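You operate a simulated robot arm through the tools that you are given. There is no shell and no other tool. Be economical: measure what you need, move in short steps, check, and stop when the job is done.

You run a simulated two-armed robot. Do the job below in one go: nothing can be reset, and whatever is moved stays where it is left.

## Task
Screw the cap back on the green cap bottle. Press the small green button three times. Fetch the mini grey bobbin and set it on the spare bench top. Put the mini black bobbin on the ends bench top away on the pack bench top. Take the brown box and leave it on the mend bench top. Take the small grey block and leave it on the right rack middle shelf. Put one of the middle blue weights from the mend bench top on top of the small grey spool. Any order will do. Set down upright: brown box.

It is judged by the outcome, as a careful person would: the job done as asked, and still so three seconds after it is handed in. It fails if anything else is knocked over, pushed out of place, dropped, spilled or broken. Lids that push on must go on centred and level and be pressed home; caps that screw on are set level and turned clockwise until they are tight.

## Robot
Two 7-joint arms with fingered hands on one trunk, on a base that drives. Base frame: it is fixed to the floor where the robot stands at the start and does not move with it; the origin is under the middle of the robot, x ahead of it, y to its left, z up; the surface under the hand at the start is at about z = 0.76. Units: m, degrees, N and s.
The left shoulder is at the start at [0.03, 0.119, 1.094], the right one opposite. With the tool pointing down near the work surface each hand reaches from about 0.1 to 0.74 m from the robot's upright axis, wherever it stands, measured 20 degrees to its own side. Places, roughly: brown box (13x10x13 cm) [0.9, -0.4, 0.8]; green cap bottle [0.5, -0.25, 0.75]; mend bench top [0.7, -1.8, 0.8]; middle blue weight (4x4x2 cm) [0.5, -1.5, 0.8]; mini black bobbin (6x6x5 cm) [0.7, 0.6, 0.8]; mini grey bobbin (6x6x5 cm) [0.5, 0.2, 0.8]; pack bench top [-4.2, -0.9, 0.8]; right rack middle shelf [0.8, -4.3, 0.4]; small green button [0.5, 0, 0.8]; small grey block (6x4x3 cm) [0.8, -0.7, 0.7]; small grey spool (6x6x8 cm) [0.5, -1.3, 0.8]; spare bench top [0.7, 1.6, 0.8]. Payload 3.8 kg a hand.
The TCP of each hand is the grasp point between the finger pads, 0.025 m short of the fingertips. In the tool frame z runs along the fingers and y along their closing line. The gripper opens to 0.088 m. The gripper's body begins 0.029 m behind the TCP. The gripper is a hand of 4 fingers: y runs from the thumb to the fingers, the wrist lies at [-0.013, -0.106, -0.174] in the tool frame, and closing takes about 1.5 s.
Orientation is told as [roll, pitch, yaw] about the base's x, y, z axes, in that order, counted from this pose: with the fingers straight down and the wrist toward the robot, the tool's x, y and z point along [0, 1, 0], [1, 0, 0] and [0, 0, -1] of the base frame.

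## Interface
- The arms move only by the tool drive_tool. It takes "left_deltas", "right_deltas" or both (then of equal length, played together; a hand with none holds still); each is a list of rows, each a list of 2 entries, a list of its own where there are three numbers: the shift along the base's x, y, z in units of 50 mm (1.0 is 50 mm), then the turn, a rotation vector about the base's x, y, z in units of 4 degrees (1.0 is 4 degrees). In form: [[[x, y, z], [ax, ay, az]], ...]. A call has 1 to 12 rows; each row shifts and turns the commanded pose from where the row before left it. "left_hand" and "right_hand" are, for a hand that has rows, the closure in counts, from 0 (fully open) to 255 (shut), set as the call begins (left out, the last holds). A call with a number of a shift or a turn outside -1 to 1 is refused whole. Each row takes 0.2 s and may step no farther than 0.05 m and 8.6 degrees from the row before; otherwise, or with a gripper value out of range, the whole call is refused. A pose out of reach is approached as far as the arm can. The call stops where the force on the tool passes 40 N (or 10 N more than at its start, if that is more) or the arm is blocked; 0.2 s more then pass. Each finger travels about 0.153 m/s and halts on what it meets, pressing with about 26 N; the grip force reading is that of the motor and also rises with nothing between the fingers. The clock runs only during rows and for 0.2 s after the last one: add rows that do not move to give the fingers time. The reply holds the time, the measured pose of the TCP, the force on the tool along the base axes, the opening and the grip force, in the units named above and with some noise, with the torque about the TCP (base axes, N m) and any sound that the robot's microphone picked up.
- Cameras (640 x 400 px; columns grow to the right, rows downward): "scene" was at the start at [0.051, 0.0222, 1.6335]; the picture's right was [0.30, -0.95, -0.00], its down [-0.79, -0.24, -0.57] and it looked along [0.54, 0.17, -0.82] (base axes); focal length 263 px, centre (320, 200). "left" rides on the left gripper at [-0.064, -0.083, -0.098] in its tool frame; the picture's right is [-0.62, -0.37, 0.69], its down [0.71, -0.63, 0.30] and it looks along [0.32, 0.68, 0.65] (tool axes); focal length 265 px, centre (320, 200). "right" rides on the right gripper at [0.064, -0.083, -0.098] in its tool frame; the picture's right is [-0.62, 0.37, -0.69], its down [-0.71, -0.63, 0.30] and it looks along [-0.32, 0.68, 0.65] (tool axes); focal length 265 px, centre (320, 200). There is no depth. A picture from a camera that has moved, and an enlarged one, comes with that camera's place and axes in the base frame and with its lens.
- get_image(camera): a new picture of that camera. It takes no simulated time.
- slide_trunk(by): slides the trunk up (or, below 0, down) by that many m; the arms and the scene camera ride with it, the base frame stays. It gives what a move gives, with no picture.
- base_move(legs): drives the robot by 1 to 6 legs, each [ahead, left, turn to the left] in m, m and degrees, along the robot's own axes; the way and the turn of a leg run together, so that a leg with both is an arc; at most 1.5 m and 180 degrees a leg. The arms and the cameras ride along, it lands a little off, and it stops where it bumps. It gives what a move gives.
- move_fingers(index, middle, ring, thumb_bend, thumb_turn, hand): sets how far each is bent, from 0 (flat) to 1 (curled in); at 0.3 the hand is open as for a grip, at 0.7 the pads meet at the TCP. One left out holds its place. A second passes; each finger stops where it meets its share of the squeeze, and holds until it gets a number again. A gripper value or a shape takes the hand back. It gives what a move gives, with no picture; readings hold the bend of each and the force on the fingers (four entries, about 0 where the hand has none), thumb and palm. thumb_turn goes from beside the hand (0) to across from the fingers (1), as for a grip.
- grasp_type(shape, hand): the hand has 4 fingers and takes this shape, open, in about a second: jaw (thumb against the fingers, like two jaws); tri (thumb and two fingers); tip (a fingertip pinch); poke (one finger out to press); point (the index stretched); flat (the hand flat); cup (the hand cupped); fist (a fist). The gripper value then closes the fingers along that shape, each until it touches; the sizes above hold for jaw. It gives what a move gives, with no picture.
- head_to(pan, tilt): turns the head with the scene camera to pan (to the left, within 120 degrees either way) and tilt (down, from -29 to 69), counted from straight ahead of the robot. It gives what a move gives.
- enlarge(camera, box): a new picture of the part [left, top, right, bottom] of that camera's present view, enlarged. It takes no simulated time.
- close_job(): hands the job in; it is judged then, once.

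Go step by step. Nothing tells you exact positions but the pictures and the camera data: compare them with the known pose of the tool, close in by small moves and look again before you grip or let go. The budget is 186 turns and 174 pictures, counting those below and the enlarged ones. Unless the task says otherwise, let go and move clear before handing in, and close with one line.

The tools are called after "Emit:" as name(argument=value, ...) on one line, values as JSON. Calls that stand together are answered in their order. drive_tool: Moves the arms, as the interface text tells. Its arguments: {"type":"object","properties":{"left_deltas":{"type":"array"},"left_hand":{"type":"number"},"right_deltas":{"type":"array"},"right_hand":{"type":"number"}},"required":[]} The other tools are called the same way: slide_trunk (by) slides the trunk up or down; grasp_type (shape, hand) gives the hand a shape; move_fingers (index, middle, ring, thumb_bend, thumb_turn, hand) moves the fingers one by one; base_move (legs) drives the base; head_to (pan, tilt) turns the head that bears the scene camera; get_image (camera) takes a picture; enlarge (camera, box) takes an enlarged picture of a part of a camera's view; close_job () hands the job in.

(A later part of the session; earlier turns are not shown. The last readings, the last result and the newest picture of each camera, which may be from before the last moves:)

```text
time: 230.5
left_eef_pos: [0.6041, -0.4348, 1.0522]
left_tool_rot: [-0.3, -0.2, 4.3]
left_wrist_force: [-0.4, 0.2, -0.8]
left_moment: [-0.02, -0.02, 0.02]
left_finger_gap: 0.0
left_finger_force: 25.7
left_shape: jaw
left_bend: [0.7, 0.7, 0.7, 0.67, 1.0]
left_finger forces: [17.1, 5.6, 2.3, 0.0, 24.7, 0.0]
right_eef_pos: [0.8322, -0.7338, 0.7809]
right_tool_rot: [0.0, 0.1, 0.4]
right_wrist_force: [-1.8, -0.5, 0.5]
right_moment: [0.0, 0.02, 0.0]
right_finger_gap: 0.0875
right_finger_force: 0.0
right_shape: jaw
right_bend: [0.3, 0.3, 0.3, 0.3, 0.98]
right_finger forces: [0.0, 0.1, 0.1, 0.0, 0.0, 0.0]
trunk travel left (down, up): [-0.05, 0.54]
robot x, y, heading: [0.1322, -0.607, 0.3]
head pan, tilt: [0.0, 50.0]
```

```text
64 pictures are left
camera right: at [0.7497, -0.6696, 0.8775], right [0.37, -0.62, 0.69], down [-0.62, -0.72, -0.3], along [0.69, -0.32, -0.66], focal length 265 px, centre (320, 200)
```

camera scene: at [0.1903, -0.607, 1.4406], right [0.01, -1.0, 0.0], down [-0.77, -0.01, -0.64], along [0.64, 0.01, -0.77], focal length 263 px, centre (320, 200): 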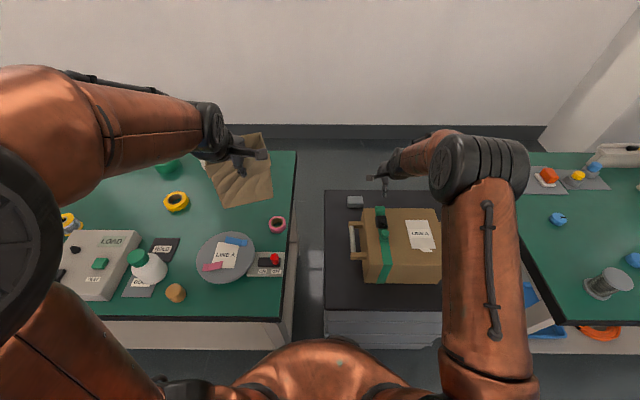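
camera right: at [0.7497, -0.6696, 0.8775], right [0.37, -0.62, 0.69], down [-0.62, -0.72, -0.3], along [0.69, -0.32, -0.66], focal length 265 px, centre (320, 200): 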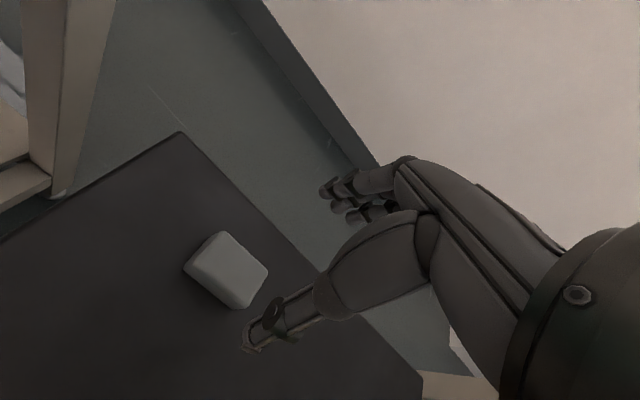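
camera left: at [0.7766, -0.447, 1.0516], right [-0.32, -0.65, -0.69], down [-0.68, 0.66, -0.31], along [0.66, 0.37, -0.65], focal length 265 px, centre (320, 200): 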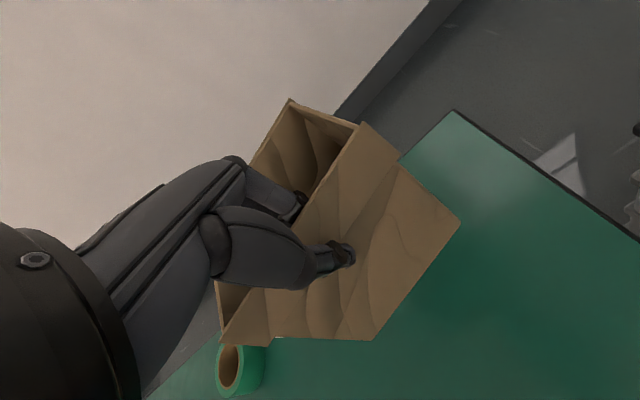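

Block centred. Descending in two steps, watching the case beside it.

Emit:
drive_tool(right_deltas=[[[0.08, 0, -0.6], [0, 0, 0]], [[0, 0, -0.6], [0, 0, 0]], [[0, 0, 0], [0, 0, 0]]])

Emit:
get_image(camera="right")

Emit:
enlarge(camera="scene", box=[310, 130, 470, 270])

```text
time: 231.3
left_eef_pos: [0.6048, -0.4333, 1.0524]
left_tool_rot: [-0.3, -0.2, 4.4]
left_wrist_force: [-0.1, -0.1, -1.3]
left_moment: [-0.03, -0.01, -0.02]
left_finger_gap: 0.0
left_finger_force: 26.1
left_shape: jaw
left_bend: [0.7, 0.7, 0.7, 0.67, 1.0]
left_finger forces: [17.1, 5.5, 2.1, 0.0, 24.7, 0.0]
right_eef_pos: [0.8358, -0.734, 0.7188]
right_tool_rot: [0.0, 0.1, 0.4]
right_wrist_force: [1.1, 0.2, 1.0]
right_moment: [0.0, -0.03, 0.0]
right_finger_gap: 0.0878
right_finger_force: 0.1
right_shape: jaw
right_bend: [0.3, 0.3, 0.3, 0.3, 0.98]
right_finger forces: [0.0, 0.0, 0.0, 0.0, 0.0, 0.1]
trunk travel left (down, up): [-0.05, 0.54]
robot x, y, heading: [0.1295, -0.6065, 0.4]
head pan, tilt: [0.0, 50.0]
```

```text
63 pictures are left
camera right: at [0.753, -0.671, 0.816], right [0.37, -0.62, 0.69], down [-0.63, -0.72, -0.3], along [0.68, -0.32, -0.66], focal length 265 px, centre (320, 200)
```

right: 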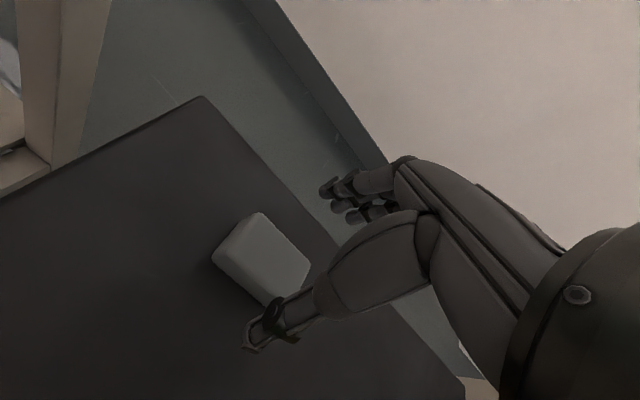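

```text
2.86 times, centred on (390, 200) of scene
camera zoom: at [0.1903, -0.6069, 1.4405], right [0.01, -1.0, 0.0], down [-0.77, -0.01, -0.64], along [0.64, 0.01, -0.77], focal length 752 px, centre (120, 200)
```

zoom: 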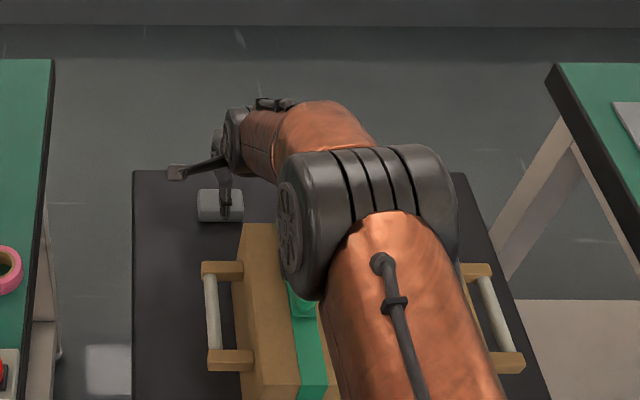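

The case's top is about z 0.776, so the wrist and forearm should clear it by 2–3 cm. Continuing down slowly.

Emit:
drive_tool(right_deltas=[[[0, 0, -0.3], [0, 0, 0]], [[0, 0, -0.3], [0, 0, 0]], [[0, 0, -0.3], [0, 0, 0]], [[0, 0, 0], [0, 0, 0]]])

Emit:
get_image(camera="right")

Emit:
enlarge(camera="scene", box=[310, 130, 470, 270])

```text
time: 232.3
left_eef_pos: [0.6052, -0.4341, 1.0531]
left_tool_rot: [-0.3, -0.1, 4.5]
left_wrist_force: [-0.2, 0.3, -0.5]
left_moment: [-0.01, 0.02, -0.02]
left_finger_gap: 0.0002
left_finger_force: 26.2
left_shape: jaw
left_bend: [0.7, 0.7, 0.7, 0.67, 1.0]
left_finger forces: [17.0, 5.4, 2.3, 0.1, 24.7, 0.0]
right_eef_pos: [0.837, -0.7341, 0.6743]
right_tool_rot: [0.0, 0.1, 0.4]
right_wrist_force: [1.0, 1.1, -1.0]
right_moment: [-0.04, 0.01, -0.01]
right_finger_gap: 0.0879
right_finger_force: 0.1
right_shape: jaw
right_bend: [0.3, 0.3, 0.3, 0.3, 0.98]
right_finger forces: [0.0, 0.0, 0.1, 0.0, 0.1, 0.0]
trunk travel left (down, up): [-0.05, 0.54]
robot x, y, heading: [0.1314, -0.6116, 0.4]
head pan, tilt: [0.0, 50.0]
```

```text
61 pictures are left
camera right: at [0.7544, -0.67, 0.7715], right [0.37, -0.62, 0.69], down [-0.62, -0.72, -0.3], along [0.68, -0.32, -0.66], focal length 265 px, centre (320, 200)
```

right: 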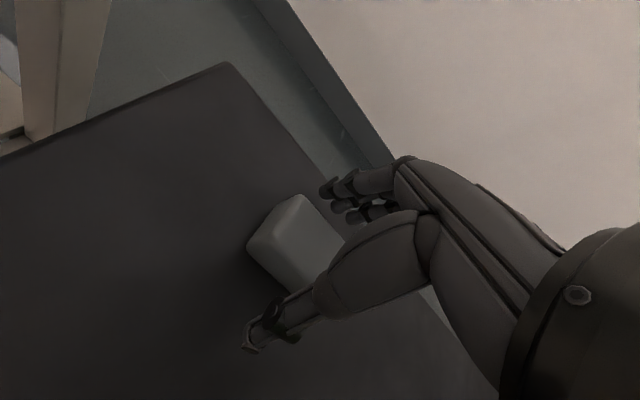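

```text
2.86 times, centred on (390, 200) of scene
camera zoom: at [0.1904, -0.607, 1.4405], right [0.01, -1.0, 0.0], down [-0.77, -0.01, -0.64], along [0.64, 0.01, -0.77], focal length 752 px, centre (120, 200)
```

zoom: 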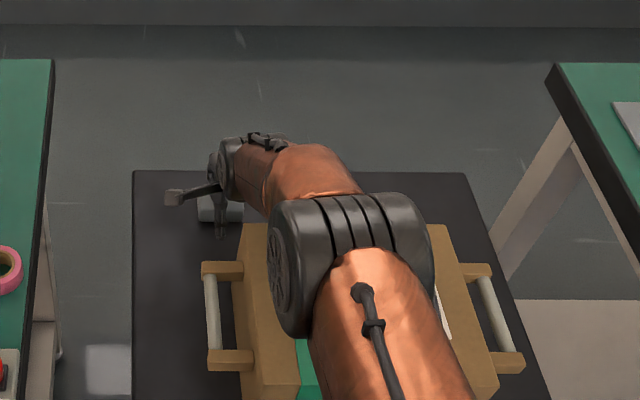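

Emit:
drive_tool(right_deltas=[[[-0.03, 0.12, -0.08], [0, 0, 0]], [[0, 0, 0], [0, 0, 0]], [[0, 0, 0], [0, 0, 0]]])

Emit:
drive_tool(right_deltas=[[[0, 0, 0], [0, 0, 0]], [[0, 0, 0], [0, 0, 0]], [[0, 0, 0], [0, 0, 0]], [[0, 0, 0], [0, 0, 0]], [[0, 0, 0], [0, 0, 0]], [[0, 0, 0], [0, 0, 0]], [[0, 0, 0], [0, 0, 0]]], right_hand=255)

Emit:
drive_tool(right_deltas=[[[0, 0, 0.4], [0, 0, 0]], [[0, 0, 0.8], [0, 0, 0]], [[0, 0, 0.9], [0, 0, 0]], [[0, 0, 0.9], [0, 0, 0]], [[0, 0, 0.9], [0, 0, 0]], [[0, 0, 0.9], [0, 0, 0]]])

Emit:
get_image(camera="right")

```text
time: 233.1
left_eef_pos: [0.6059, -0.4344, 1.0528]
left_tool_rot: [-0.3, -0.1, 4.4]
left_wrist_force: [-0.2, 0.9, -0.6]
left_moment: [-0.01, 0.0, -0.03]
left_finger_gap: 0.0
left_finger_force: 25.7
left_shape: jaw
left_bend: [0.7, 0.7, 0.7, 0.67, 1.0]
left_finger forces: [17.0, 5.4, 2.1, 0.0, 24.7, 0.1]
right_eef_pos: [0.8361, -0.7276, 0.6706]
right_tool_rot: [0.0, 0.1, 0.5]
right_wrist_force: [0.2, 0.6, 0.1]
right_moment: [0.04, 0.0, 0.01]
right_finger_gap: 0.0875
right_finger_force: 0.1
right_shape: jaw
right_bend: [0.3, 0.3, 0.3, 0.3, 0.98]
right_finger forces: [0.0, 0.0, 0.0, 0.0, 0.0, 0.1]
trunk travel left (down, up): [-0.05, 0.54]
robot x, y, heading: [0.1308, -0.6064, 0.5]
head pan, tilt: [0.0, 50.0]
```

```text
time: 234.7
left_eef_pos: [0.6057, -0.4337, 1.0527]
left_tool_rot: [-0.3, -0.3, 4.4]
left_wrist_force: [-0.3, 1.1, 0.2]
left_moment: [-0.01, 0.0, -0.01]
left_finger_gap: 0.0
left_finger_force: 26.0
left_shape: jaw
left_bend: [0.7, 0.7, 0.7, 0.67, 1.0]
left_finger forces: [17.0, 5.4, 2.2, 0.0, 24.8, 0.0]
right_eef_pos: [0.836, -0.7269, 0.6717]
right_tool_rot: [-0.1, 0.2, 0.5]
right_wrist_force: [-0.3, 0.1, -0.7]
right_moment: [0.05, 0.02, 0.01]
right_finger_gap: 0.0342
right_finger_force: 26.2
right_shape: jaw
right_bend: [0.74, 0.49, 0.47, 0.73, 1.0]
right_finger forces: [13.3, 7.0, 3.3, 0.1, 23.8, 0.1]
trunk travel left (down, up): [-0.05, 0.54]
robot x, y, heading: [0.1313, -0.6089, 0.5]
head pan, tilt: [0.0, 50.0]
```

```text
time: 236.1
left_eef_pos: [0.604, -0.4342, 1.0538]
left_tool_rot: [-0.3, -0.2, 4.5]
left_wrist_force: [0.0, -0.2, -0.5]
left_moment: [-0.01, -0.01, 0.0]
left_finger_gap: 0.0
left_finger_force: 26.2
left_shape: jaw
left_bend: [0.7, 0.7, 0.7, 0.67, 1.0]
left_finger forces: [17.1, 5.4, 2.1, 0.0, 24.8, 0.0]
right_eef_pos: [0.8364, -0.7258, 0.9097]
right_tool_rot: [0.0, 0.3, 0.4]
right_wrist_force: [0.1, 0.7, -0.7]
right_moment: [-0.03, -0.01, 0.0]
right_finger_gap: 0.0339
right_finger_force: 25.6
right_shape: jaw
right_bend: [0.74, 0.5, 0.48, 0.73, 1.0]
right_finger forces: [13.5, 6.9, 3.2, 0.1, 23.7, 0.0]
trunk travel left (down, up): [-0.05, 0.54]
robot x, y, heading: [0.1337, -0.6077, 0.2]
head pan, tilt: [0.0, 50.0]
```

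```text
59 pictures are left
camera right: at [0.7534, -0.662, 1.0071], right [0.38, -0.62, 0.69], down [-0.63, -0.72, -0.3], along [0.68, -0.32, -0.66], focal length 265 px, centre (320, 200)
```

right: 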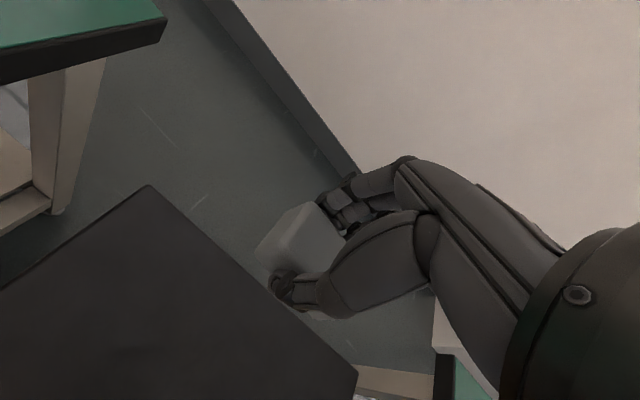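

Block held. I'll pull it back, raise the trunk again, and drive over to the mend bench.

Emit:
drive_tool(right_deltas=[[[-0.8, 0, 0.2], [0, 0, 0]], [[-0.8, 0, 0.2], [0, 0, 0]], [[-0.8, 0, 0.2], [0, 0, 0]], [[-0.8, 0, 0.2], [0, 0, 0]]])

Emit:
slide_trunk(by=0.2)

Emit:
base_move(legs=[[-0.2, 0, 0], [0, -0.7, 0]])

Emit:
head_to(pan=-5, tilt=50)

Emit:
get_image(camera="scene")

```text
time: 237.1
left_eef_pos: [0.6036, -0.4343, 1.0526]
left_tool_rot: [-0.2, -0.3, 4.3]
left_wrist_force: [-0.3, -0.3, -0.8]
left_moment: [-0.01, 0.01, 0.0]
left_finger_gap: 0.0001
left_finger_force: 26.1
left_shape: jaw
left_bend: [0.7, 0.7, 0.7, 0.67, 1.0]
left_finger forces: [17.0, 5.4, 2.1, 0.0, 24.7, 0.0]
right_eef_pos: [0.6736, -0.7268, 0.9482]
right_tool_rot: [-0.1, 0.1, 0.4]
right_wrist_force: [-0.3, 0.3, -1.6]
right_moment: [0.01, 0.0, -0.01]
right_finger_gap: 0.0339
right_finger_force: 26.6
right_shape: jaw
right_bend: [0.74, 0.5, 0.48, 0.73, 1.0]
right_finger forces: [13.6, 7.0, 3.3, 0.0, 23.7, 0.0]
trunk travel left (down, up): [-0.05, 0.54]
robot x, y, heading: [0.1326, -0.6061, 0.6]
head pan, tilt: [0.0, 50.0]
```

```text
time: 239.3
left_eef_pos: [0.6047, -0.4348, 1.2528]
left_tool_rot: [-0.3, -0.2, 4.4]
left_wrist_force: [0.3, -0.1, 0.0]
left_moment: [-0.05, -0.01, -0.01]
left_finger_gap: 0.0
left_finger_force: 26.1
left_shape: jaw
left_bend: [0.7, 0.7, 0.7, 0.67, 1.0]
left_finger forces: [17.1, 5.4, 2.2, 0.1, 24.7, 0.1]
right_eef_pos: [0.6738, -0.7255, 1.148]
right_tool_rot: [0.0, 0.2, 0.5]
right_wrist_force: [-0.5, 0.3, -0.6]
right_moment: [0.01, 0.0, 0.01]
right_finger_gap: 0.0341
right_finger_force: 26.2
right_shape: jaw
right_bend: [0.74, 0.5, 0.48, 0.73, 1.0]
right_finger forces: [13.5, 7.0, 3.3, 0.1, 23.8, 0.0]
trunk travel left (down, up): [-0.25, 0.34]
robot x, y, heading: [0.1301, -0.6061, 0.7]
head pan, tilt: [0.0, 50.0]
```

```text
time: 244.3
left_eef_pos: [0.4071, -1.1464, 1.2523]
left_tool_rot: [-0.3, -0.2, 3.8]
left_wrist_force: [-0.2, 0.8, -1.8]
left_moment: [0.01, 0.02, 0.04]
left_finger_gap: 0.0
left_finger_force: 26.0
left_shape: jaw
left_bend: [0.7, 0.7, 0.7, 0.67, 1.0]
left_finger forces: [17.0, 5.4, 2.2, 0.0, 24.8, 0.1]
right_eef_pos: [0.474, -1.4378, 1.1485]
right_tool_rot: [0.1, 0.0, -0.2]
right_wrist_force: [0.7, 0.0, -0.3]
right_moment: [0.03, -0.02, 0.01]
right_finger_gap: 0.0339
right_finger_force: 26.7
right_shape: jaw
right_bend: [0.74, 0.5, 0.48, 0.73, 1.0]
right_finger forces: [13.4, 7.1, 3.3, 0.1, 23.7, 0.0]
trunk travel left (down, up): [-0.25, 0.34]
robot x, y, heading: [-0.0663, -1.3164, -0.1]
head pan, tilt: [0.0, 50.0]
```

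```text
time: 245.0
left_eef_pos: [0.4072, -1.1459, 1.2529]
left_tool_rot: [-0.2, -0.2, 3.8]
left_wrist_force: [0.3, 0.4, 0.2]
left_moment: [-0.02, -0.01, 0.02]
left_finger_gap: 0.0
left_finger_force: 26.0
left_shape: jaw
left_bend: [0.7, 0.7, 0.7, 0.67, 1.0]
left_finger forces: [17.2, 5.4, 2.2, 0.1, 24.8, 0.1]
right_eef_pos: [0.4747, -1.439, 1.1475]
right_tool_rot: [0.0, 0.2, -0.2]
right_wrist_force: [0.0, 0.3, -1.1]
right_moment: [0.01, 0.02, -0.02]
right_finger_gap: 0.0338
right_finger_force: 26.1
right_shape: jaw
right_bend: [0.74, 0.5, 0.48, 0.73, 1.0]
right_finger forces: [13.6, 7.0, 3.3, 0.0, 23.6, 0.1]
trunk travel left (down, up): [-0.25, 0.34]
robot x, y, heading: [-0.07, -1.3101, 0.1]
head pan, tilt: [-5.0, 50.0]
```

```text
58 pictures are left
camera scene: at [-0.0091, -1.3208, 1.6405], right [-0.09, -1.0, 0.0], down [-0.76, 0.07, -0.64], along [0.64, -0.06, -0.77], focal length 263 px, centre (320, 200)
```

scene: 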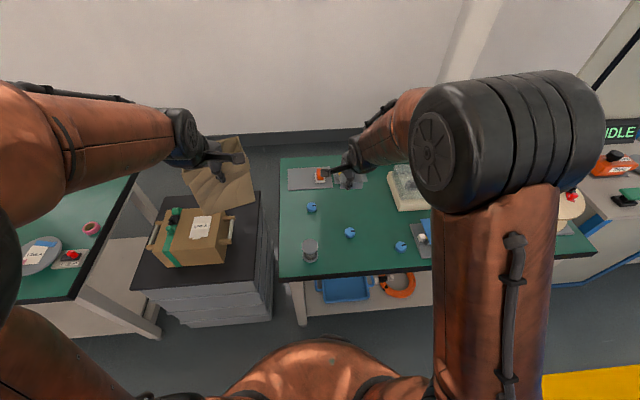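

Mend bench ahead: a free spot for the box is around (0.69, -1.52). Driving in and checking the box's tilt.

Emit:
base_move(legs=[[0.14, -0.27, 0]])

Emit:
get_image(camera="scene")

Emit:
get_image(camera="left")

```text
time: 247.1
left_eef_pos: [0.5458, -1.4178, 1.2531]
left_tool_rot: [-0.3, -0.2, 3.5]
left_wrist_force: [-0.6, -1.5, -0.4]
left_moment: [0.02, 0.03, -0.01]
left_finger_gap: 0.0
left_finger_force: 25.7
left_shape: jaw
left_bend: [0.7, 0.7, 0.7, 0.67, 1.0]
left_finger forces: [17.1, 5.3, 2.2, 0.0, 24.7, 0.1]
right_eef_pos: [0.6117, -1.7118, 1.1489]
right_tool_rot: [0.0, 0.3, -0.5]
right_wrist_force: [0.0, -0.6, -0.1]
right_moment: [0.0, -0.01, 0.0]
right_finger_gap: 0.0337
right_finger_force: 25.5
right_shape: jaw
right_bend: [0.74, 0.5, 0.48, 0.73, 1.0]
right_finger forces: [13.5, 7.0, 3.1, 0.1, 23.7, 0.1]
trunk travel left (down, up): [-0.25, 0.34]
robot x, y, heading: [0.0688, -1.5832, -0.3]
head pan, tilt: [-5.0, 50.0]
```

```text
57 pictures are left
camera scene: at [0.1287, -1.591, 1.6404], right [-0.09, -1.0, 0.0], down [-0.76, 0.07, -0.64], along [0.64, -0.06, -0.77], focal length 263 px, centre (320, 200)
```

scene: 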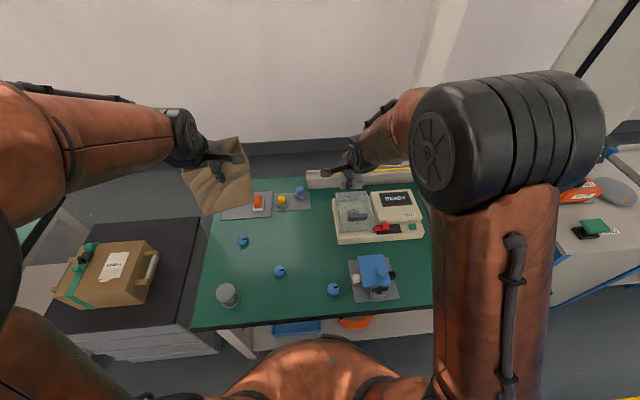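

```text
56 pictures are left
camera left: at [0.4677, -1.4873, 1.3505], right [-0.33, -0.64, -0.69], down [-0.67, 0.67, -0.31], along [0.67, 0.36, -0.65], focal length 265 px, centre (320, 200)
```

left: 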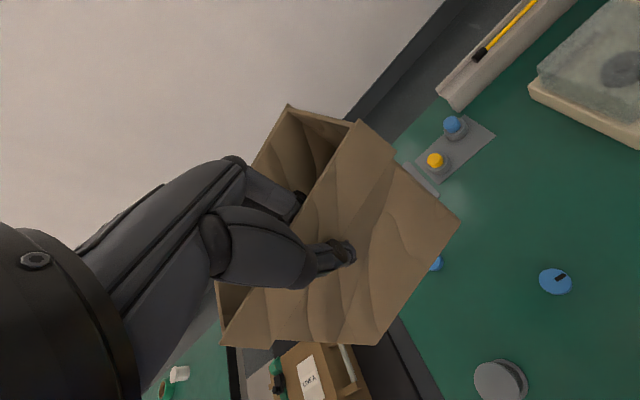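

Emit:
enlarge(camera="scene", box=[160, 120, 280, 230])

```text
3.64 times, centred on (220, 175) of scene
camera zoom: at [0.1287, -1.591, 1.6404], right [-0.09, -1.0, 0.0], down [-0.76, 0.07, -0.64], along [0.64, -0.06, -0.77], focal length 957 px, centre (684, 291)
```

zoom: 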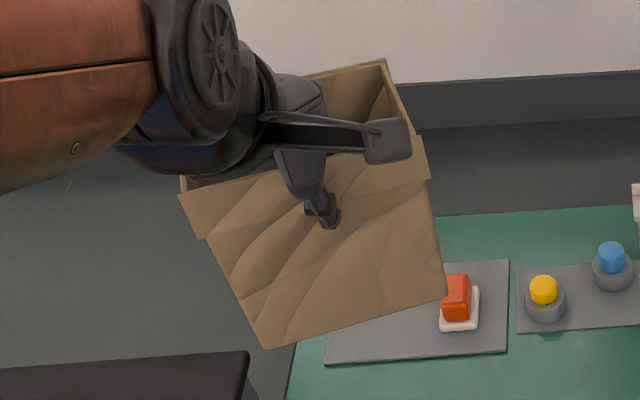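

Working through the corner geometry, the box is in fact level, only turned about 13° in the grip. I'll straighten it and bring it over the free spot, moving the right hand aside.

Emit:
drive_tool(left_deltas=[[[0.26, -0.26, -0.757], [0, 0, -1]], [[0.26, -0.26, -0.757], [0, 0, -1]], [[0.26, -0.26, -0.757], [0, 0, -1]], [[0.26, -0.26, -0.757], [0, 0, -1]], [[0.26, -0.26, -0.757], [0, 0, 0]], [[0.26, -0.26, -0.757], [0, 0, 0]], [[0.26, -0.26, -0.757], [0, 0, 0]], [[0.26, -0.26, -0.757], [0, 0, 0]]], right_deltas=[[[0, -0.2, 0], [0, 0, 0]], [[0, -0.2, 0], [0, 0, 0]], [[0, -0.2, 0], [0, 0, 0]], [[0, -0.2, 0], [0, 0, 0]], [[0, -0.2, 0], [0, 0, 0]], [[0, -0.2, 0], [0, 0, 0]], [[0, -0.2, 0], [0, 0, 0]], [[0, -0.2, 0], [0, 0, 0]]])

Emit:
get_image(camera="left")

Emit:
enlarge(camera="scene", box=[200, 140, 400, 320])

```text
time: 248.8
left_eef_pos: [0.651, -1.5241, 0.9474]
left_tool_rot: [-0.4, -0.2, -12.5]
left_wrist_force: [0.0, -0.1, -1.1]
left_moment: [0.04, 0.04, 0.03]
left_finger_gap: 0.0
left_finger_force: 25.9
left_shape: jaw
left_bend: [0.7, 0.7, 0.7, 0.67, 1.0]
left_finger forces: [17.6, 5.1, 2.0, 0.0, 24.7, 0.0]
right_eef_pos: [0.6112, -1.7906, 1.1472]
right_tool_rot: [0.0, 0.2, -0.5]
right_wrist_force: [0.3, -0.3, 0.8]
right_moment: [0.03, 0.0, 0.0]
right_finger_gap: 0.0341
right_finger_force: 25.5
right_shape: jaw
right_bend: [0.74, 0.5, 0.48, 0.73, 1.0]
right_finger forces: [13.6, 6.9, 3.2, 0.0, 23.6, 0.1]
trunk travel left (down, up): [-0.25, 0.34]
robot x, y, heading: [0.066, -1.5849, -0.5]
head pan, tilt: [-5.0, 50.0]
```

```text
54 pictures are left
camera left: at [0.5576, -1.568, 1.045], right [-0.49, -0.53, -0.69], down [-0.46, 0.83, -0.31], along [0.74, 0.16, -0.65], focal length 265 px, centre (320, 200)
```

left: 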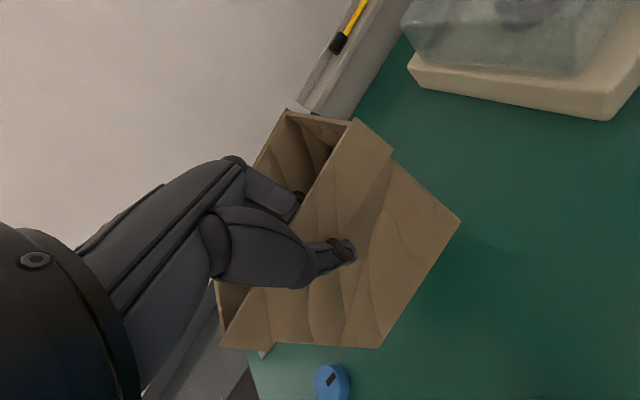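

```text
2.22 times, centred on (300, 230) of scene
camera zoom: at [0.1294, -1.5909, 1.6404], right [-0.09, -1.0, 0.0], down [-0.76, 0.07, -0.64], along [0.64, -0.06, -0.77], focal length 585 px, centre (364, 133)
```

zoom: 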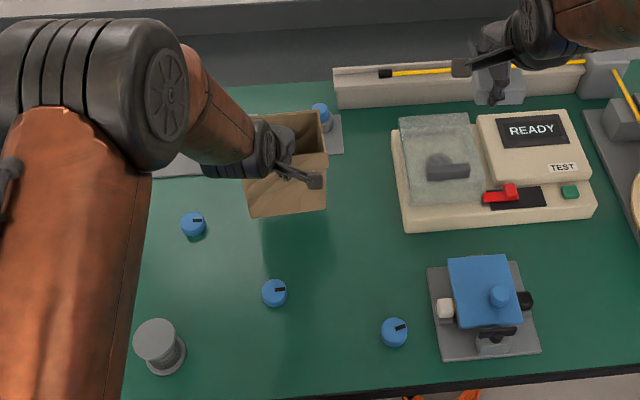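

The box looks level and square over a clear area. Lowering gently.

Emit:
drive_tool(left_deltas=[[[0, 0, -0.6], [0, 0, 0]], [[0, 0, -0.5], [0, 0, 0]], [[0, 0, -0.2], [0, 0, 0]], [[0, 0, -0.06], [0, 0, 0]], [[0, 0, -0.06], [0, 0, 0]], [[0, 0, -0.06], [0, 0, 0]], [[0, 0, 0], [0, 0, 0]]])

Emit:
enlarge(camera="scene", box=[220, 140, 380, 280])

```text
time: 250.4
left_eef_pos: [0.6513, -1.5217, 0.8756]
left_tool_rot: [-0.4, -0.3, -12.6]
left_wrist_force: [-2.3, -0.2, 2.2]
left_moment: [-0.04, -0.01, -0.04]
left_finger_gap: 0.0
left_finger_force: 25.9
left_shape: jaw
left_bend: [0.7, 0.7, 0.7, 0.67, 1.0]
left_finger forces: [16.6, 5.1, 2.0, 0.0, 26.1, 0.0]
right_eef_pos: [0.6107, -1.7913, 1.1488]
right_tool_rot: [0.0, 0.1, -0.6]
right_wrist_force: [0.2, 1.2, -1.1]
right_moment: [0.03, 0.0, 0.02]
right_finger_gap: 0.0342
right_finger_force: 25.8
right_shape: jaw
right_bend: [0.74, 0.5, 0.48, 0.73, 1.0]
right_finger forces: [13.6, 6.8, 3.2, 0.0, 23.7, 0.0]
trunk travel left (down, up): [-0.25, 0.34]
robot x, y, heading: [0.0677, -1.5858, -0.3]
head pan, tilt: [-5.0, 50.0]
```

```text
2.86 times, centred on (300, 210) of scene
camera zoom: at [0.1275, -1.5903, 1.6405], right [-0.09, -1.0, 0.0], down [-0.76, 0.07, -0.64], along [0.64, -0.06, -0.77], focal length 752 px, centre (377, 171)
```

zoom: 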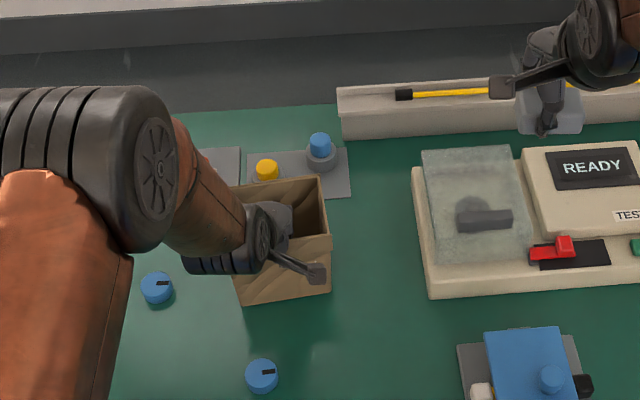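

Light contact. Another 3 mm to seat it, then release.

Emit:
drive_tool(left_deltas=[[[0, 0, -0.04], [0, 0, 0]], [[0, 0, -0.03], [0, 0, 0]], [[0, 0, 0], [0, 0, 0]]])

Emit:
drive_tool(left_deltas=[[[0, 0, 0], [0, 0, 0]], [[0, 0, 0], [0, 0, 0]], [[0, 0, 0], [0, 0, 0]], [[0, 0, 0], [0, 0, 0]], [[0, 0, 0], [0, 0, 0]]], left_hand=0)

Emit:
get_image(camera="left")

```text
time: 251.2
left_eef_pos: [0.6511, -1.5219, 0.8717]
left_tool_rot: [-0.5, -0.2, -12.5]
left_wrist_force: [-2.7, -0.1, 2.8]
left_moment: [-0.05, 0.03, 0.02]
left_finger_gap: 0.0
left_finger_force: 25.8
left_shape: jaw
left_bend: [0.7, 0.7, 0.7, 0.67, 1.0]
left_finger forces: [16.8, 4.8, 1.9, 0.1, 26.2, 0.0]
right_eef_pos: [0.6094, -1.7914, 1.1478]
right_tool_rot: [0.0, 0.1, -0.4]
right_wrist_force: [-0.6, 0.0, -0.7]
right_moment: [0.02, -0.03, -0.04]
right_finger_gap: 0.0341
right_finger_force: 26.0
right_shape: jaw
right_bend: [0.74, 0.5, 0.48, 0.73, 1.0]
right_finger forces: [13.5, 6.9, 3.2, 0.0, 23.7, 0.0]
trunk travel left (down, up): [-0.25, 0.34]
robot x, y, heading: [0.0679, -1.5835, -0.6]
head pan, tilt: [-5.0, 50.0]
```

```text
time: 252.4
left_eef_pos: [0.6501, -1.521, 0.8719]
left_tool_rot: [-0.4, -0.1, -12.5]
left_wrist_force: [0.2, 0.1, 0.6]
left_moment: [0.01, -0.02, -0.03]
left_finger_gap: 0.0878
left_finger_force: 0.0
left_shape: jaw
left_bend: [0.3, 0.3, 0.3, 0.3, 0.98]
left_finger forces: [0.0, 0.1, 0.0, 0.0, 0.0, 0.1]
right_eef_pos: [0.6102, -1.7906, 1.147]
right_tool_rot: [0.0, 0.2, -0.3]
right_wrist_force: [-1.0, 0.4, -0.3]
right_moment: [0.01, -0.02, 0.01]
right_finger_gap: 0.034
right_finger_force: 26.2
right_shape: jaw
right_bend: [0.74, 0.5, 0.48, 0.73, 1.0]
right_finger forces: [13.6, 6.9, 3.2, 0.0, 23.7, 0.1]
trunk travel left (down, up): [-0.25, 0.34]
robot x, y, heading: [0.0679, -1.5831, -0.4]
head pan, tilt: [-5.0, 50.0]
```

```text
51 pictures are left
camera left: at [0.5556, -1.5662, 0.9695], right [-0.49, -0.53, -0.69], down [-0.46, 0.83, -0.31], along [0.74, 0.16, -0.65], focal length 265 px, centre (320, 200)
```

left: 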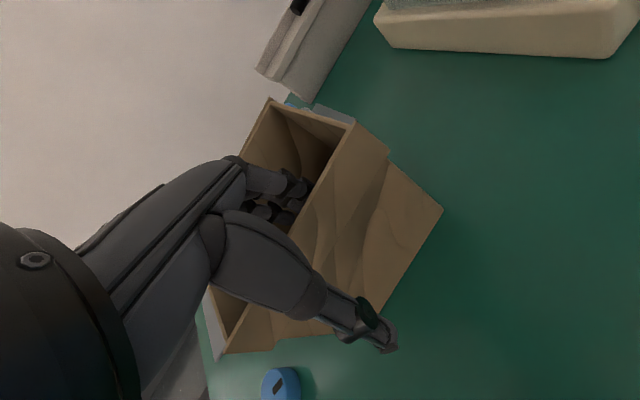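

The box stands upright on its own. Raising the left hand and moving over the nearest blue weight.

Emit:
drive_tool(left_deltas=[[[0, 0, 0.4], [0, 0, 0]], [[0, 0, 0.8], [0, 0, 0]], [[0, 0, 0.8], [0, 0, 0]], [[0, 0, 0.8], [0, 0, 0]], [[-0.6, 0.2, 0.2], [0, 0, 1]], [[-0.7, 0.3, 0], [0, 0, 1]], [[-0.7, 0.2, -0.4], [0, 0, 1]], [[-0.1, 0, -0.8], [0, 0, 0]], [[0, 0, -0.8], [0, 0, 0]], [[0, 0, 0], [0, 0, 0]]])

Emit:
get_image(camera="left")

Emit:
get_image(camera="scene")

```text
time: 254.7
left_eef_pos: [0.5462, -1.4858, 0.9239]
left_tool_rot: [-0.4, -0.3, -0.5]
left_wrist_force: [0.3, 0.8, -0.4]
left_moment: [-0.03, -0.02, -0.02]
left_finger_gap: 0.0877
left_finger_force: 0.0
left_shape: jaw
left_bend: [0.3, 0.3, 0.3, 0.3, 0.98]
left_finger forces: [0.0, 0.0, 0.1, 0.0, 0.1, 0.0]
right_eef_pos: [0.6095, -1.7898, 1.1476]
right_tool_rot: [0.0, 0.1, -0.5]
right_wrist_force: [0.7, 0.1, -0.3]
right_moment: [0.02, 0.02, 0.02]
right_finger_gap: 0.0338
right_finger_force: 26.4
right_shape: jaw
right_bend: [0.74, 0.5, 0.48, 0.73, 1.0]
right_finger forces: [13.5, 6.8, 3.2, 0.0, 23.7, 0.0]
trunk travel left (down, up): [-0.25, 0.34]
robot x, y, heading: [0.0681, -1.587, -0.4]
head pan, tilt: [-5.0, 50.0]
```

```text
50 pictures are left
camera left: at [0.4618, -1.55, 1.0215], right [-0.37, -0.62, -0.69], down [-0.62, 0.72, -0.31], along [0.69, 0.31, -0.65], focal length 265 px, centre (320, 200)
```

left: 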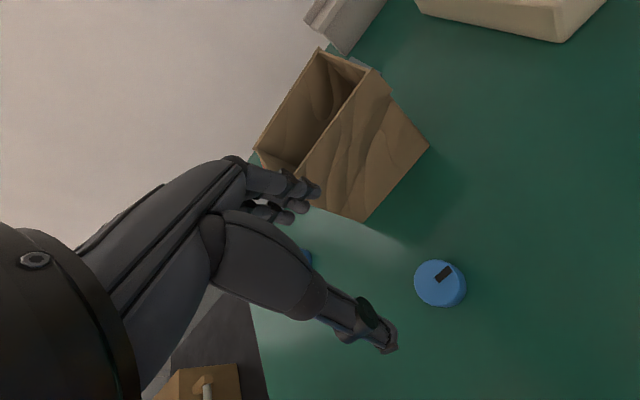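

```text
49 pictures are left
camera scene: at [0.1277, -1.5903, 1.6405], right [-0.09, -1.0, 0.0], down [-0.76, 0.07, -0.64], along [0.64, -0.06, -0.77], focal length 263 px, centre (320, 200)
```

scene: 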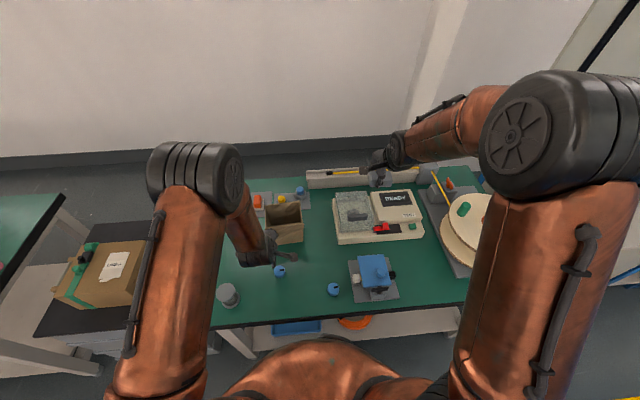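

Emit:
drive_tool(left_deltas=[[[-0.18, -0.08, -0.5], [0, 0, 0]], [[0, 0, -0.6], [0, 0, 0]], [[0, 0, -0.6], [0, 0, 0]], [[0, 0, 0], [0, 0, 0]]])

Emit:
get_image(camera="left")

```text
time: 255.7
left_eef_pos: [0.5365, -1.4895, 0.8361]
left_tool_rot: [-0.4, -0.2, -0.5]
left_wrist_force: [-0.3, -0.7, -0.1]
left_moment: [-0.01, 0.0, 0.03]
left_finger_gap: 0.0875
left_finger_force: 0.1
left_shape: jaw
left_bend: [0.3, 0.3, 0.3, 0.3, 0.98]
left_finger forces: [0.0, 0.0, 0.0, 0.0, 0.0, 0.0]
right_eef_pos: [0.6096, -1.7911, 1.1479]
right_tool_rot: [0.0, 0.1, -0.5]
right_wrist_force: [0.7, 0.0, -0.6]
right_moment: [0.02, -0.01, 0.01]
right_finger_gap: 0.0337
right_finger_force: 26.1
right_shape: jaw
right_bend: [0.74, 0.5, 0.48, 0.73, 1.0]
right_finger forces: [13.4, 6.9, 3.2, 0.0, 23.7, 0.1]
trunk travel left (down, up): [-0.25, 0.34]
robot x, y, heading: [0.0677, -1.5857, -0.3]
head pan, tilt: [-5.0, 50.0]
```

```text
48 pictures are left
camera left: at [0.4527, -1.553, 0.9345], right [-0.37, -0.62, -0.69], down [-0.62, 0.72, -0.31], along [0.69, 0.31, -0.65], focal length 265 px, centre (320, 200)
```

left: 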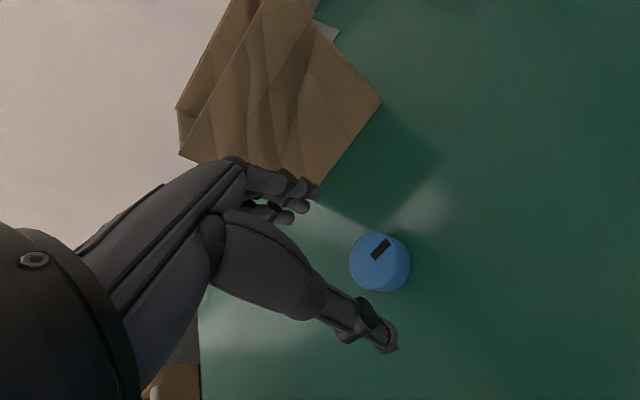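

Emit:
drive_tool(left_deltas=[[[-0.06, -0.04, -0.45], [0, 0, 0]], [[0, 0, -0.47], [0, 0, 0]], [[0, 0, 0], [0, 0, 0]]])

Emit:
drive_tool(left_deltas=[[[0, 0, 0], [0, 0, 0]], [[0, 0, 0], [0, 0, 0]], [[0, 0, 0], [0, 0, 0]], [[0, 0, 0], [0, 0, 0]], [[0, 0, 0], [0, 0, 0]], [[0, 0, 0], [0, 0, 0]], [[0, 0, 0], [0, 0, 0]]], left_hand=255)

Emit:
drive_tool(left_deltas=[[[0, 0, 0.3], [0, 0, 0]], [[0, 0, 0.7], [0, 0, 0]], [[0, 0, 0.8], [0, 0, 0]], [[0, 0, 0.8], [0, 0, 0]], [[0, 0, 0.4], [0, 0, 0]]])

Emit:
get_image(camera="left")

Emit:
enlarge(camera="scene", box=[180, 230, 330, 340])

```text
time: 256.4
left_eef_pos: [0.5324, -1.4939, 0.79]
left_tool_rot: [-0.5, -0.1, -0.6]
left_wrist_force: [0.0, 0.1, 0.0]
left_moment: [-0.02, 0.0, 0.01]
left_finger_gap: 0.0876
left_finger_force: 0.0
left_shape: jaw
left_bend: [0.3, 0.3, 0.3, 0.3, 0.98]
left_finger forces: [0.0, 0.1, 0.1, 0.0, 0.0, 0.0]
right_eef_pos: [0.6113, -1.7922, 1.1481]
right_tool_rot: [0.0, 0.2, -0.5]
right_wrist_force: [0.2, 0.1, -0.4]
right_moment: [-0.02, 0.04, 0.02]
right_finger_gap: 0.0339
right_finger_force: 26.4
right_shape: jaw
right_bend: [0.74, 0.5, 0.48, 0.73, 1.0]
right_finger forces: [13.5, 7.0, 3.1, 0.0, 23.6, 0.0]
trunk travel left (down, up): [-0.25, 0.34]
robot x, y, heading: [0.0706, -1.583, -0.5]
head pan, tilt: [-5.0, 50.0]
```

```text
time: 258.1
left_eef_pos: [0.5331, -1.4929, 0.7904]
left_tool_rot: [-0.4, -0.2, -0.6]
left_wrist_force: [-0.1, -0.3, 0.5]
left_moment: [0.01, 0.03, 0.01]
left_finger_gap: 0.0328
left_finger_force: 26.0
left_shape: jaw
left_bend: [0.74, 0.44, 0.49, 0.75, 1.0]
left_finger forces: [12.9, 7.3, 2.5, 0.1, 22.9, 0.1]
right_eef_pos: [0.6102, -1.7916, 1.1473]
right_tool_rot: [0.1, 0.2, -0.5]
right_wrist_force: [0.2, 0.3, -0.8]
right_moment: [0.04, 0.02, -0.02]
right_finger_gap: 0.0342
right_finger_force: 26.0
right_shape: jaw
right_bend: [0.74, 0.5, 0.48, 0.73, 1.0]
right_finger forces: [13.5, 6.9, 3.2, 0.0, 23.7, 0.0]
trunk travel left (down, up): [-0.25, 0.34]
robot x, y, heading: [0.0668, -1.5817, -0.4]
head pan, tilt: [-5.0, 50.0]
```

```text
time: 259.2
left_eef_pos: [0.5327, -1.4926, 0.9395]
left_tool_rot: [-0.4, 0.0, -0.6]
left_wrist_force: [0.3, 0.1, -2.3]
left_moment: [0.0, 0.07, 0.0]
left_finger_gap: 0.0326
left_finger_force: 25.8
left_shape: jaw
left_bend: [0.74, 0.44, 0.49, 0.75, 1.0]
left_finger forces: [13.0, 7.5, 2.6, 0.1, 22.9, 0.0]
right_eef_pos: [0.6093, -1.789, 1.1493]
right_tool_rot: [0.0, 0.2, -0.5]
right_wrist_force: [0.5, 0.6, -0.1]
right_moment: [0.02, -0.02, -0.02]
right_finger_gap: 0.0341
right_finger_force: 25.7
right_shape: jaw
right_bend: [0.74, 0.5, 0.48, 0.73, 1.0]
right_finger forces: [13.5, 6.9, 3.1, 0.0, 23.7, 0.0]
trunk travel left (down, up): [-0.25, 0.34]
robot x, y, heading: [0.0688, -1.5829, -0.6]
head pan, tilt: [-5.0, 50.0]
```

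```text
47 pictures are left
camera left: at [0.4494, -1.5564, 1.0381], right [-0.37, -0.62, -0.69], down [-0.62, 0.72, -0.31], along [0.69, 0.31, -0.65], focal length 265 px, centre (320, 200)
```

left: 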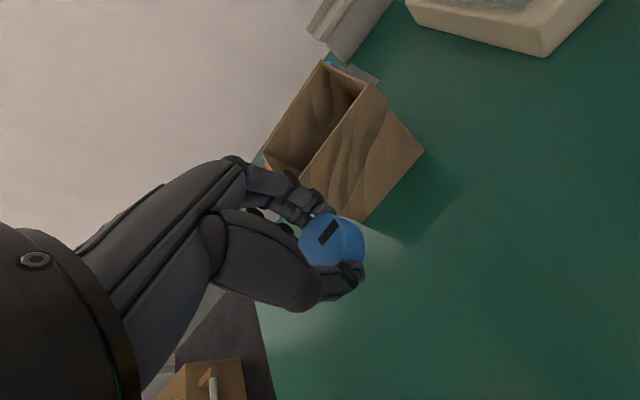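

```text
3.64 times, centred on (255, 285) of scene
camera zoom: at [0.1282, -1.5901, 1.6404], right [-0.09, -1.0, 0.0], down [-0.76, 0.07, -0.64], along [0.64, -0.06, -0.77], focal length 957 px, centre (556, -109)
```

zoom: 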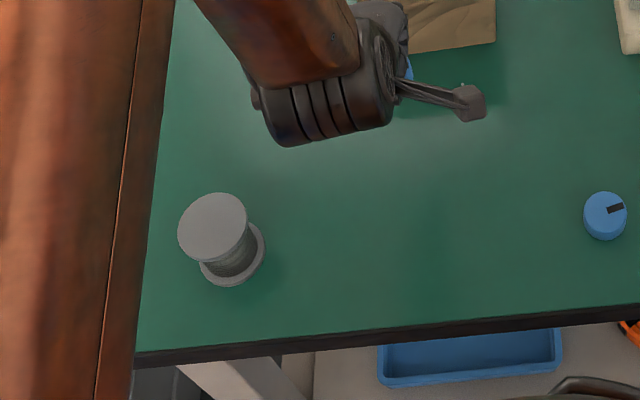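

Weight held. The spool's top centre is at about (0.4555, -1.330), z 0.84. Moving above it.

Emit:
drive_tool(left_deltas=[[[-0.31, 0.65, 0], [0, 0, 0]], [[-0.31, 0.65, 0], [0, 0, 0]], [[-0.31, 0.65, 0], [0, 0, 0]], [[-0.31, 0.65, 0], [0, 0, 0]], [[-0.31, 0.65, 0], [0, 0, 0]], [[0, 0, -0.4], [0, 0, 0]], [[0, 0, 0], [0, 0, 0]]])

Emit:
get_image(camera="left")

Emit:
enlarge(camera="scene", box=[180, 230, 330, 340])

```text
time: 260.9
left_eef_pos: [0.4545, -1.3296, 0.9223]
left_tool_rot: [-0.3, -0.2, -0.6]
left_wrist_force: [0.6, -0.3, -1.7]
left_moment: [-0.04, 0.06, 0.0]
left_finger_gap: 0.0325
left_finger_force: 26.0
left_shape: jaw
left_bend: [0.74, 0.44, 0.49, 0.75, 1.0]
left_finger forces: [13.0, 7.4, 2.5, 0.0, 22.8, 0.0]
right_eef_pos: [0.6095, -1.7905, 1.1499]
right_tool_rot: [-0.1, 0.1, -0.5]
right_wrist_force: [0.0, 0.0, -0.3]
right_moment: [0.0, 0.02, 0.02]
right_finger_gap: 0.034
right_finger_force: 26.1
right_shape: jaw
right_bend: [0.74, 0.5, 0.48, 0.73, 1.0]
right_finger forces: [13.5, 6.9, 3.2, 0.1, 23.6, 0.0]
trunk travel left (down, up): [-0.25, 0.34]
robot x, y, heading: [0.0685, -1.5886, -0.5]
head pan, tilt: [-5.0, 50.0]
```

```text
45 pictures are left
camera left: at [0.3717, -1.3931, 1.02], right [-0.37, -0.62, -0.69], down [-0.62, 0.72, -0.31], along [0.69, 0.31, -0.65], focal length 265 px, centre (320, 200)
```

left: 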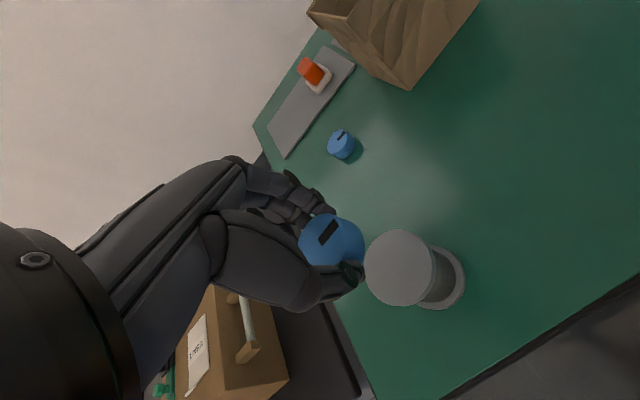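

```text
3.64 times, centred on (255, 285) of scene
camera zoom: at [0.1276, -1.5898, 1.6405], right [-0.09, -1.0, 0.0], down [-0.76, 0.07, -0.64], along [0.64, -0.06, -0.77], focal length 957 px, centre (556, -109)
```

zoom: 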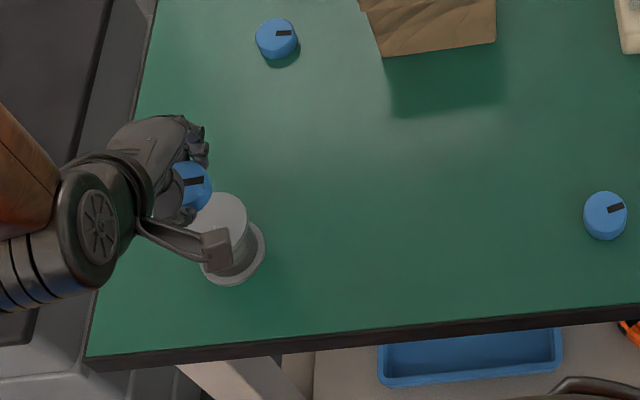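

The weight is about 4 mm ahead of the spool's centre; correcting and lowering.

Emit:
drive_tool(left_deltas=[[[-0.08, 0.02, -0.3], [0, 0, 0]], [[0, 0, -0.4], [0, 0, 0]], [[0, 0, -0.2], [0, 0, 0]], [[0, 0, 0], [0, 0, 0]]])

Emit:
enlarge(camera="left", box=[260, 180, 460, 330])

```text
time: 261.9
left_eef_pos: [0.4518, -1.3294, 0.8746]
left_tool_rot: [-0.5, -0.1, -0.5]
left_wrist_force: [0.6, -0.4, -2.4]
left_moment: [-0.01, 0.02, -0.01]
left_finger_gap: 0.0325
left_finger_force: 26.1
left_shape: jaw
left_bend: [0.74, 0.44, 0.49, 0.75, 1.0]
left_finger forces: [13.0, 7.4, 2.6, 0.0, 22.8, 0.0]
right_eef_pos: [0.6092, -1.7908, 1.1492]
right_tool_rot: [0.0, 0.3, -0.5]
right_wrist_force: [0.1, -0.8, -0.2]
right_moment: [0.02, 0.01, 0.02]
right_finger_gap: 0.034
right_finger_force: 26.0
right_shape: jaw
right_bend: [0.74, 0.5, 0.48, 0.73, 1.0]
right_finger forces: [13.5, 7.0, 3.2, 0.0, 23.8, 0.1]
trunk travel left (down, up): [-0.25, 0.34]
robot x, y, heading: [0.0662, -1.5815, -0.5]
head pan, tilt: [-5.0, 50.0]
```

```text
2.67 times, centred on (360, 255) of left
camera zoom: at [0.3686, -1.3925, 0.9735], right [-0.37, -0.62, -0.69], down [-0.62, 0.72, -0.31], along [0.69, 0.31, -0.65], focal length 708 px, centre (213, 53)
```

zoom: 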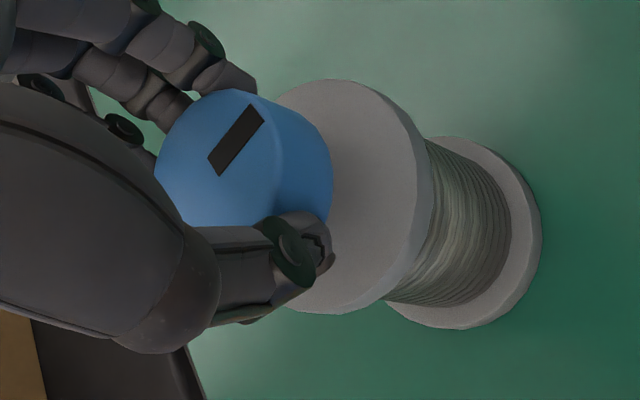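

A small remaining offset; nudging 5 mm in -x and -y, then lowering to contact.

Emit:
drive_tool(left_deltas=[[[-0.1, -0.1, 0], [0, 0, 0]], [[0, 0, -0.04], [0, 0, 0]], [[0, 0, -0.04], [0, 0, 0]], [[0, 0, -0.04], [0, 0, 0]], [[0, 0, 0], [0, 0, 0]]])

Emit:
enlarge(camera="left", box=[260, 180, 460, 330])

Emit:
enlarge(camera="scene", box=[190, 250, 290, 320])

```text
time: 263.1
left_eef_pos: [0.4478, -1.3352, 0.8696]
left_tool_rot: [-0.5, -0.2, -0.4]
left_wrist_force: [-0.8, 0.3, -2.4]
left_moment: [-0.01, 0.04, -0.03]
left_finger_gap: 0.0324
left_finger_force: 25.9
left_shape: jaw
left_bend: [0.74, 0.44, 0.49, 0.75, 1.0]
left_finger forces: [13.1, 7.4, 2.7, 0.0, 22.7, 0.0]
right_eef_pos: [0.6106, -1.7909, 1.1486]
right_tool_rot: [0.0, 0.2, -0.5]
right_wrist_force: [0.1, -0.9, -0.1]
right_moment: [0.01, -0.01, 0.02]
right_finger_gap: 0.0344
right_finger_force: 25.9
right_shape: jaw
right_bend: [0.74, 0.5, 0.48, 0.73, 1.0]
right_finger forces: [13.7, 7.0, 3.2, 0.0, 23.7, 0.0]
trunk travel left (down, up): [-0.25, 0.34]
robot x, y, heading: [0.0677, -1.5829, -0.5]
head pan, tilt: [-5.0, 50.0]
```

```text
2.67 times, centred on (360, 255) of left
camera zoom: at [0.3635, -1.3978, 0.9675], right [-0.37, -0.62, -0.69], down [-0.62, 0.72, -0.31], along [0.69, 0.31, -0.65], focal length 708 px, centre (213, 53)
```

zoom: 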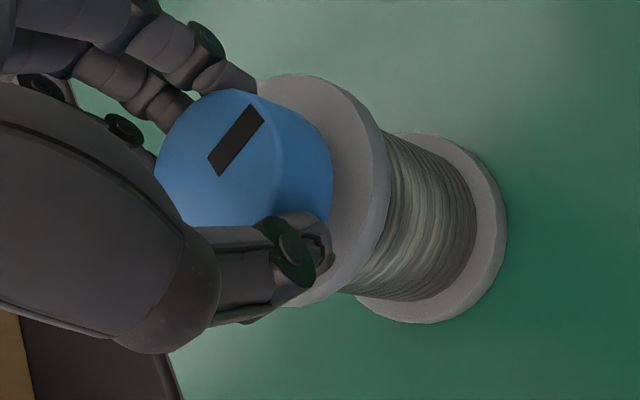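

```text
5.71 times, centred on (240, 285) of scene
camera zoom: at [0.1284, -1.59, 1.6405], right [-0.09, -1.0, 0.0], down [-0.76, 0.07, -0.64], along [0.64, -0.06, -0.77], focal length 1504 px, centre (777, -286)
```

zoom: 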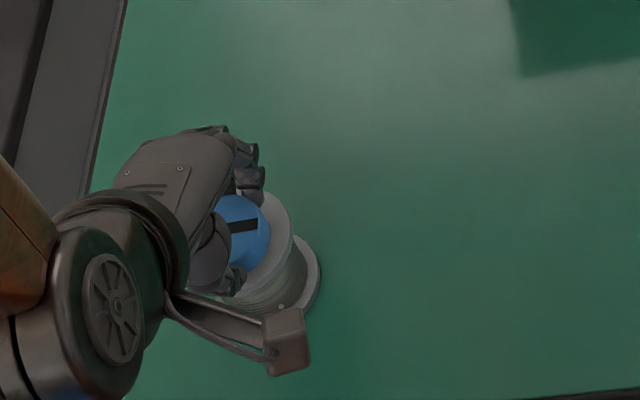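

Alignment is within a few millimetres. A 3 mm nudge back in y and lowering until contact.

Emit:
drive_tool(left_deltas=[[[-0.02, 0.05, -0.03], [0, 0, 0]], [[0, 0, -0.03], [0, 0, 0]], [[0, 0, -0.03], [0, 0, 0]], [[0, 0, 0], [0, 0, 0]]])

```text
time: 264.1
left_eef_pos: [0.4458, -1.3321, 0.8643]
left_tool_rot: [-0.4, -0.2, -0.5]
left_wrist_force: [0.0, 1.0, -2.4]
left_moment: [0.0, 0.04, -0.01]
left_finger_gap: 0.0327
left_finger_force: 25.7
left_shape: jaw
left_bend: [0.74, 0.44, 0.49, 0.75, 1.0]
left_finger forces: [13.1, 7.3, 2.6, 0.1, 22.7, 0.0]
right_eef_pos: [0.6096, -1.7901, 1.148]
right_tool_rot: [0.0, 0.2, -0.5]
right_wrist_force: [-0.4, -0.6, 0.2]
right_moment: [-0.02, -0.03, 0.03]
right_finger_gap: 0.0344
right_finger_force: 26.0
right_shape: jaw
right_bend: [0.74, 0.5, 0.48, 0.73, 1.0]
right_finger forces: [13.5, 6.9, 3.2, 0.0, 23.7, 0.1]
trunk travel left (down, up): [-0.25, 0.34]
robot x, y, heading: [0.0649, -1.5817, -0.6]
head pan, tilt: [-5.0, 50.0]
```

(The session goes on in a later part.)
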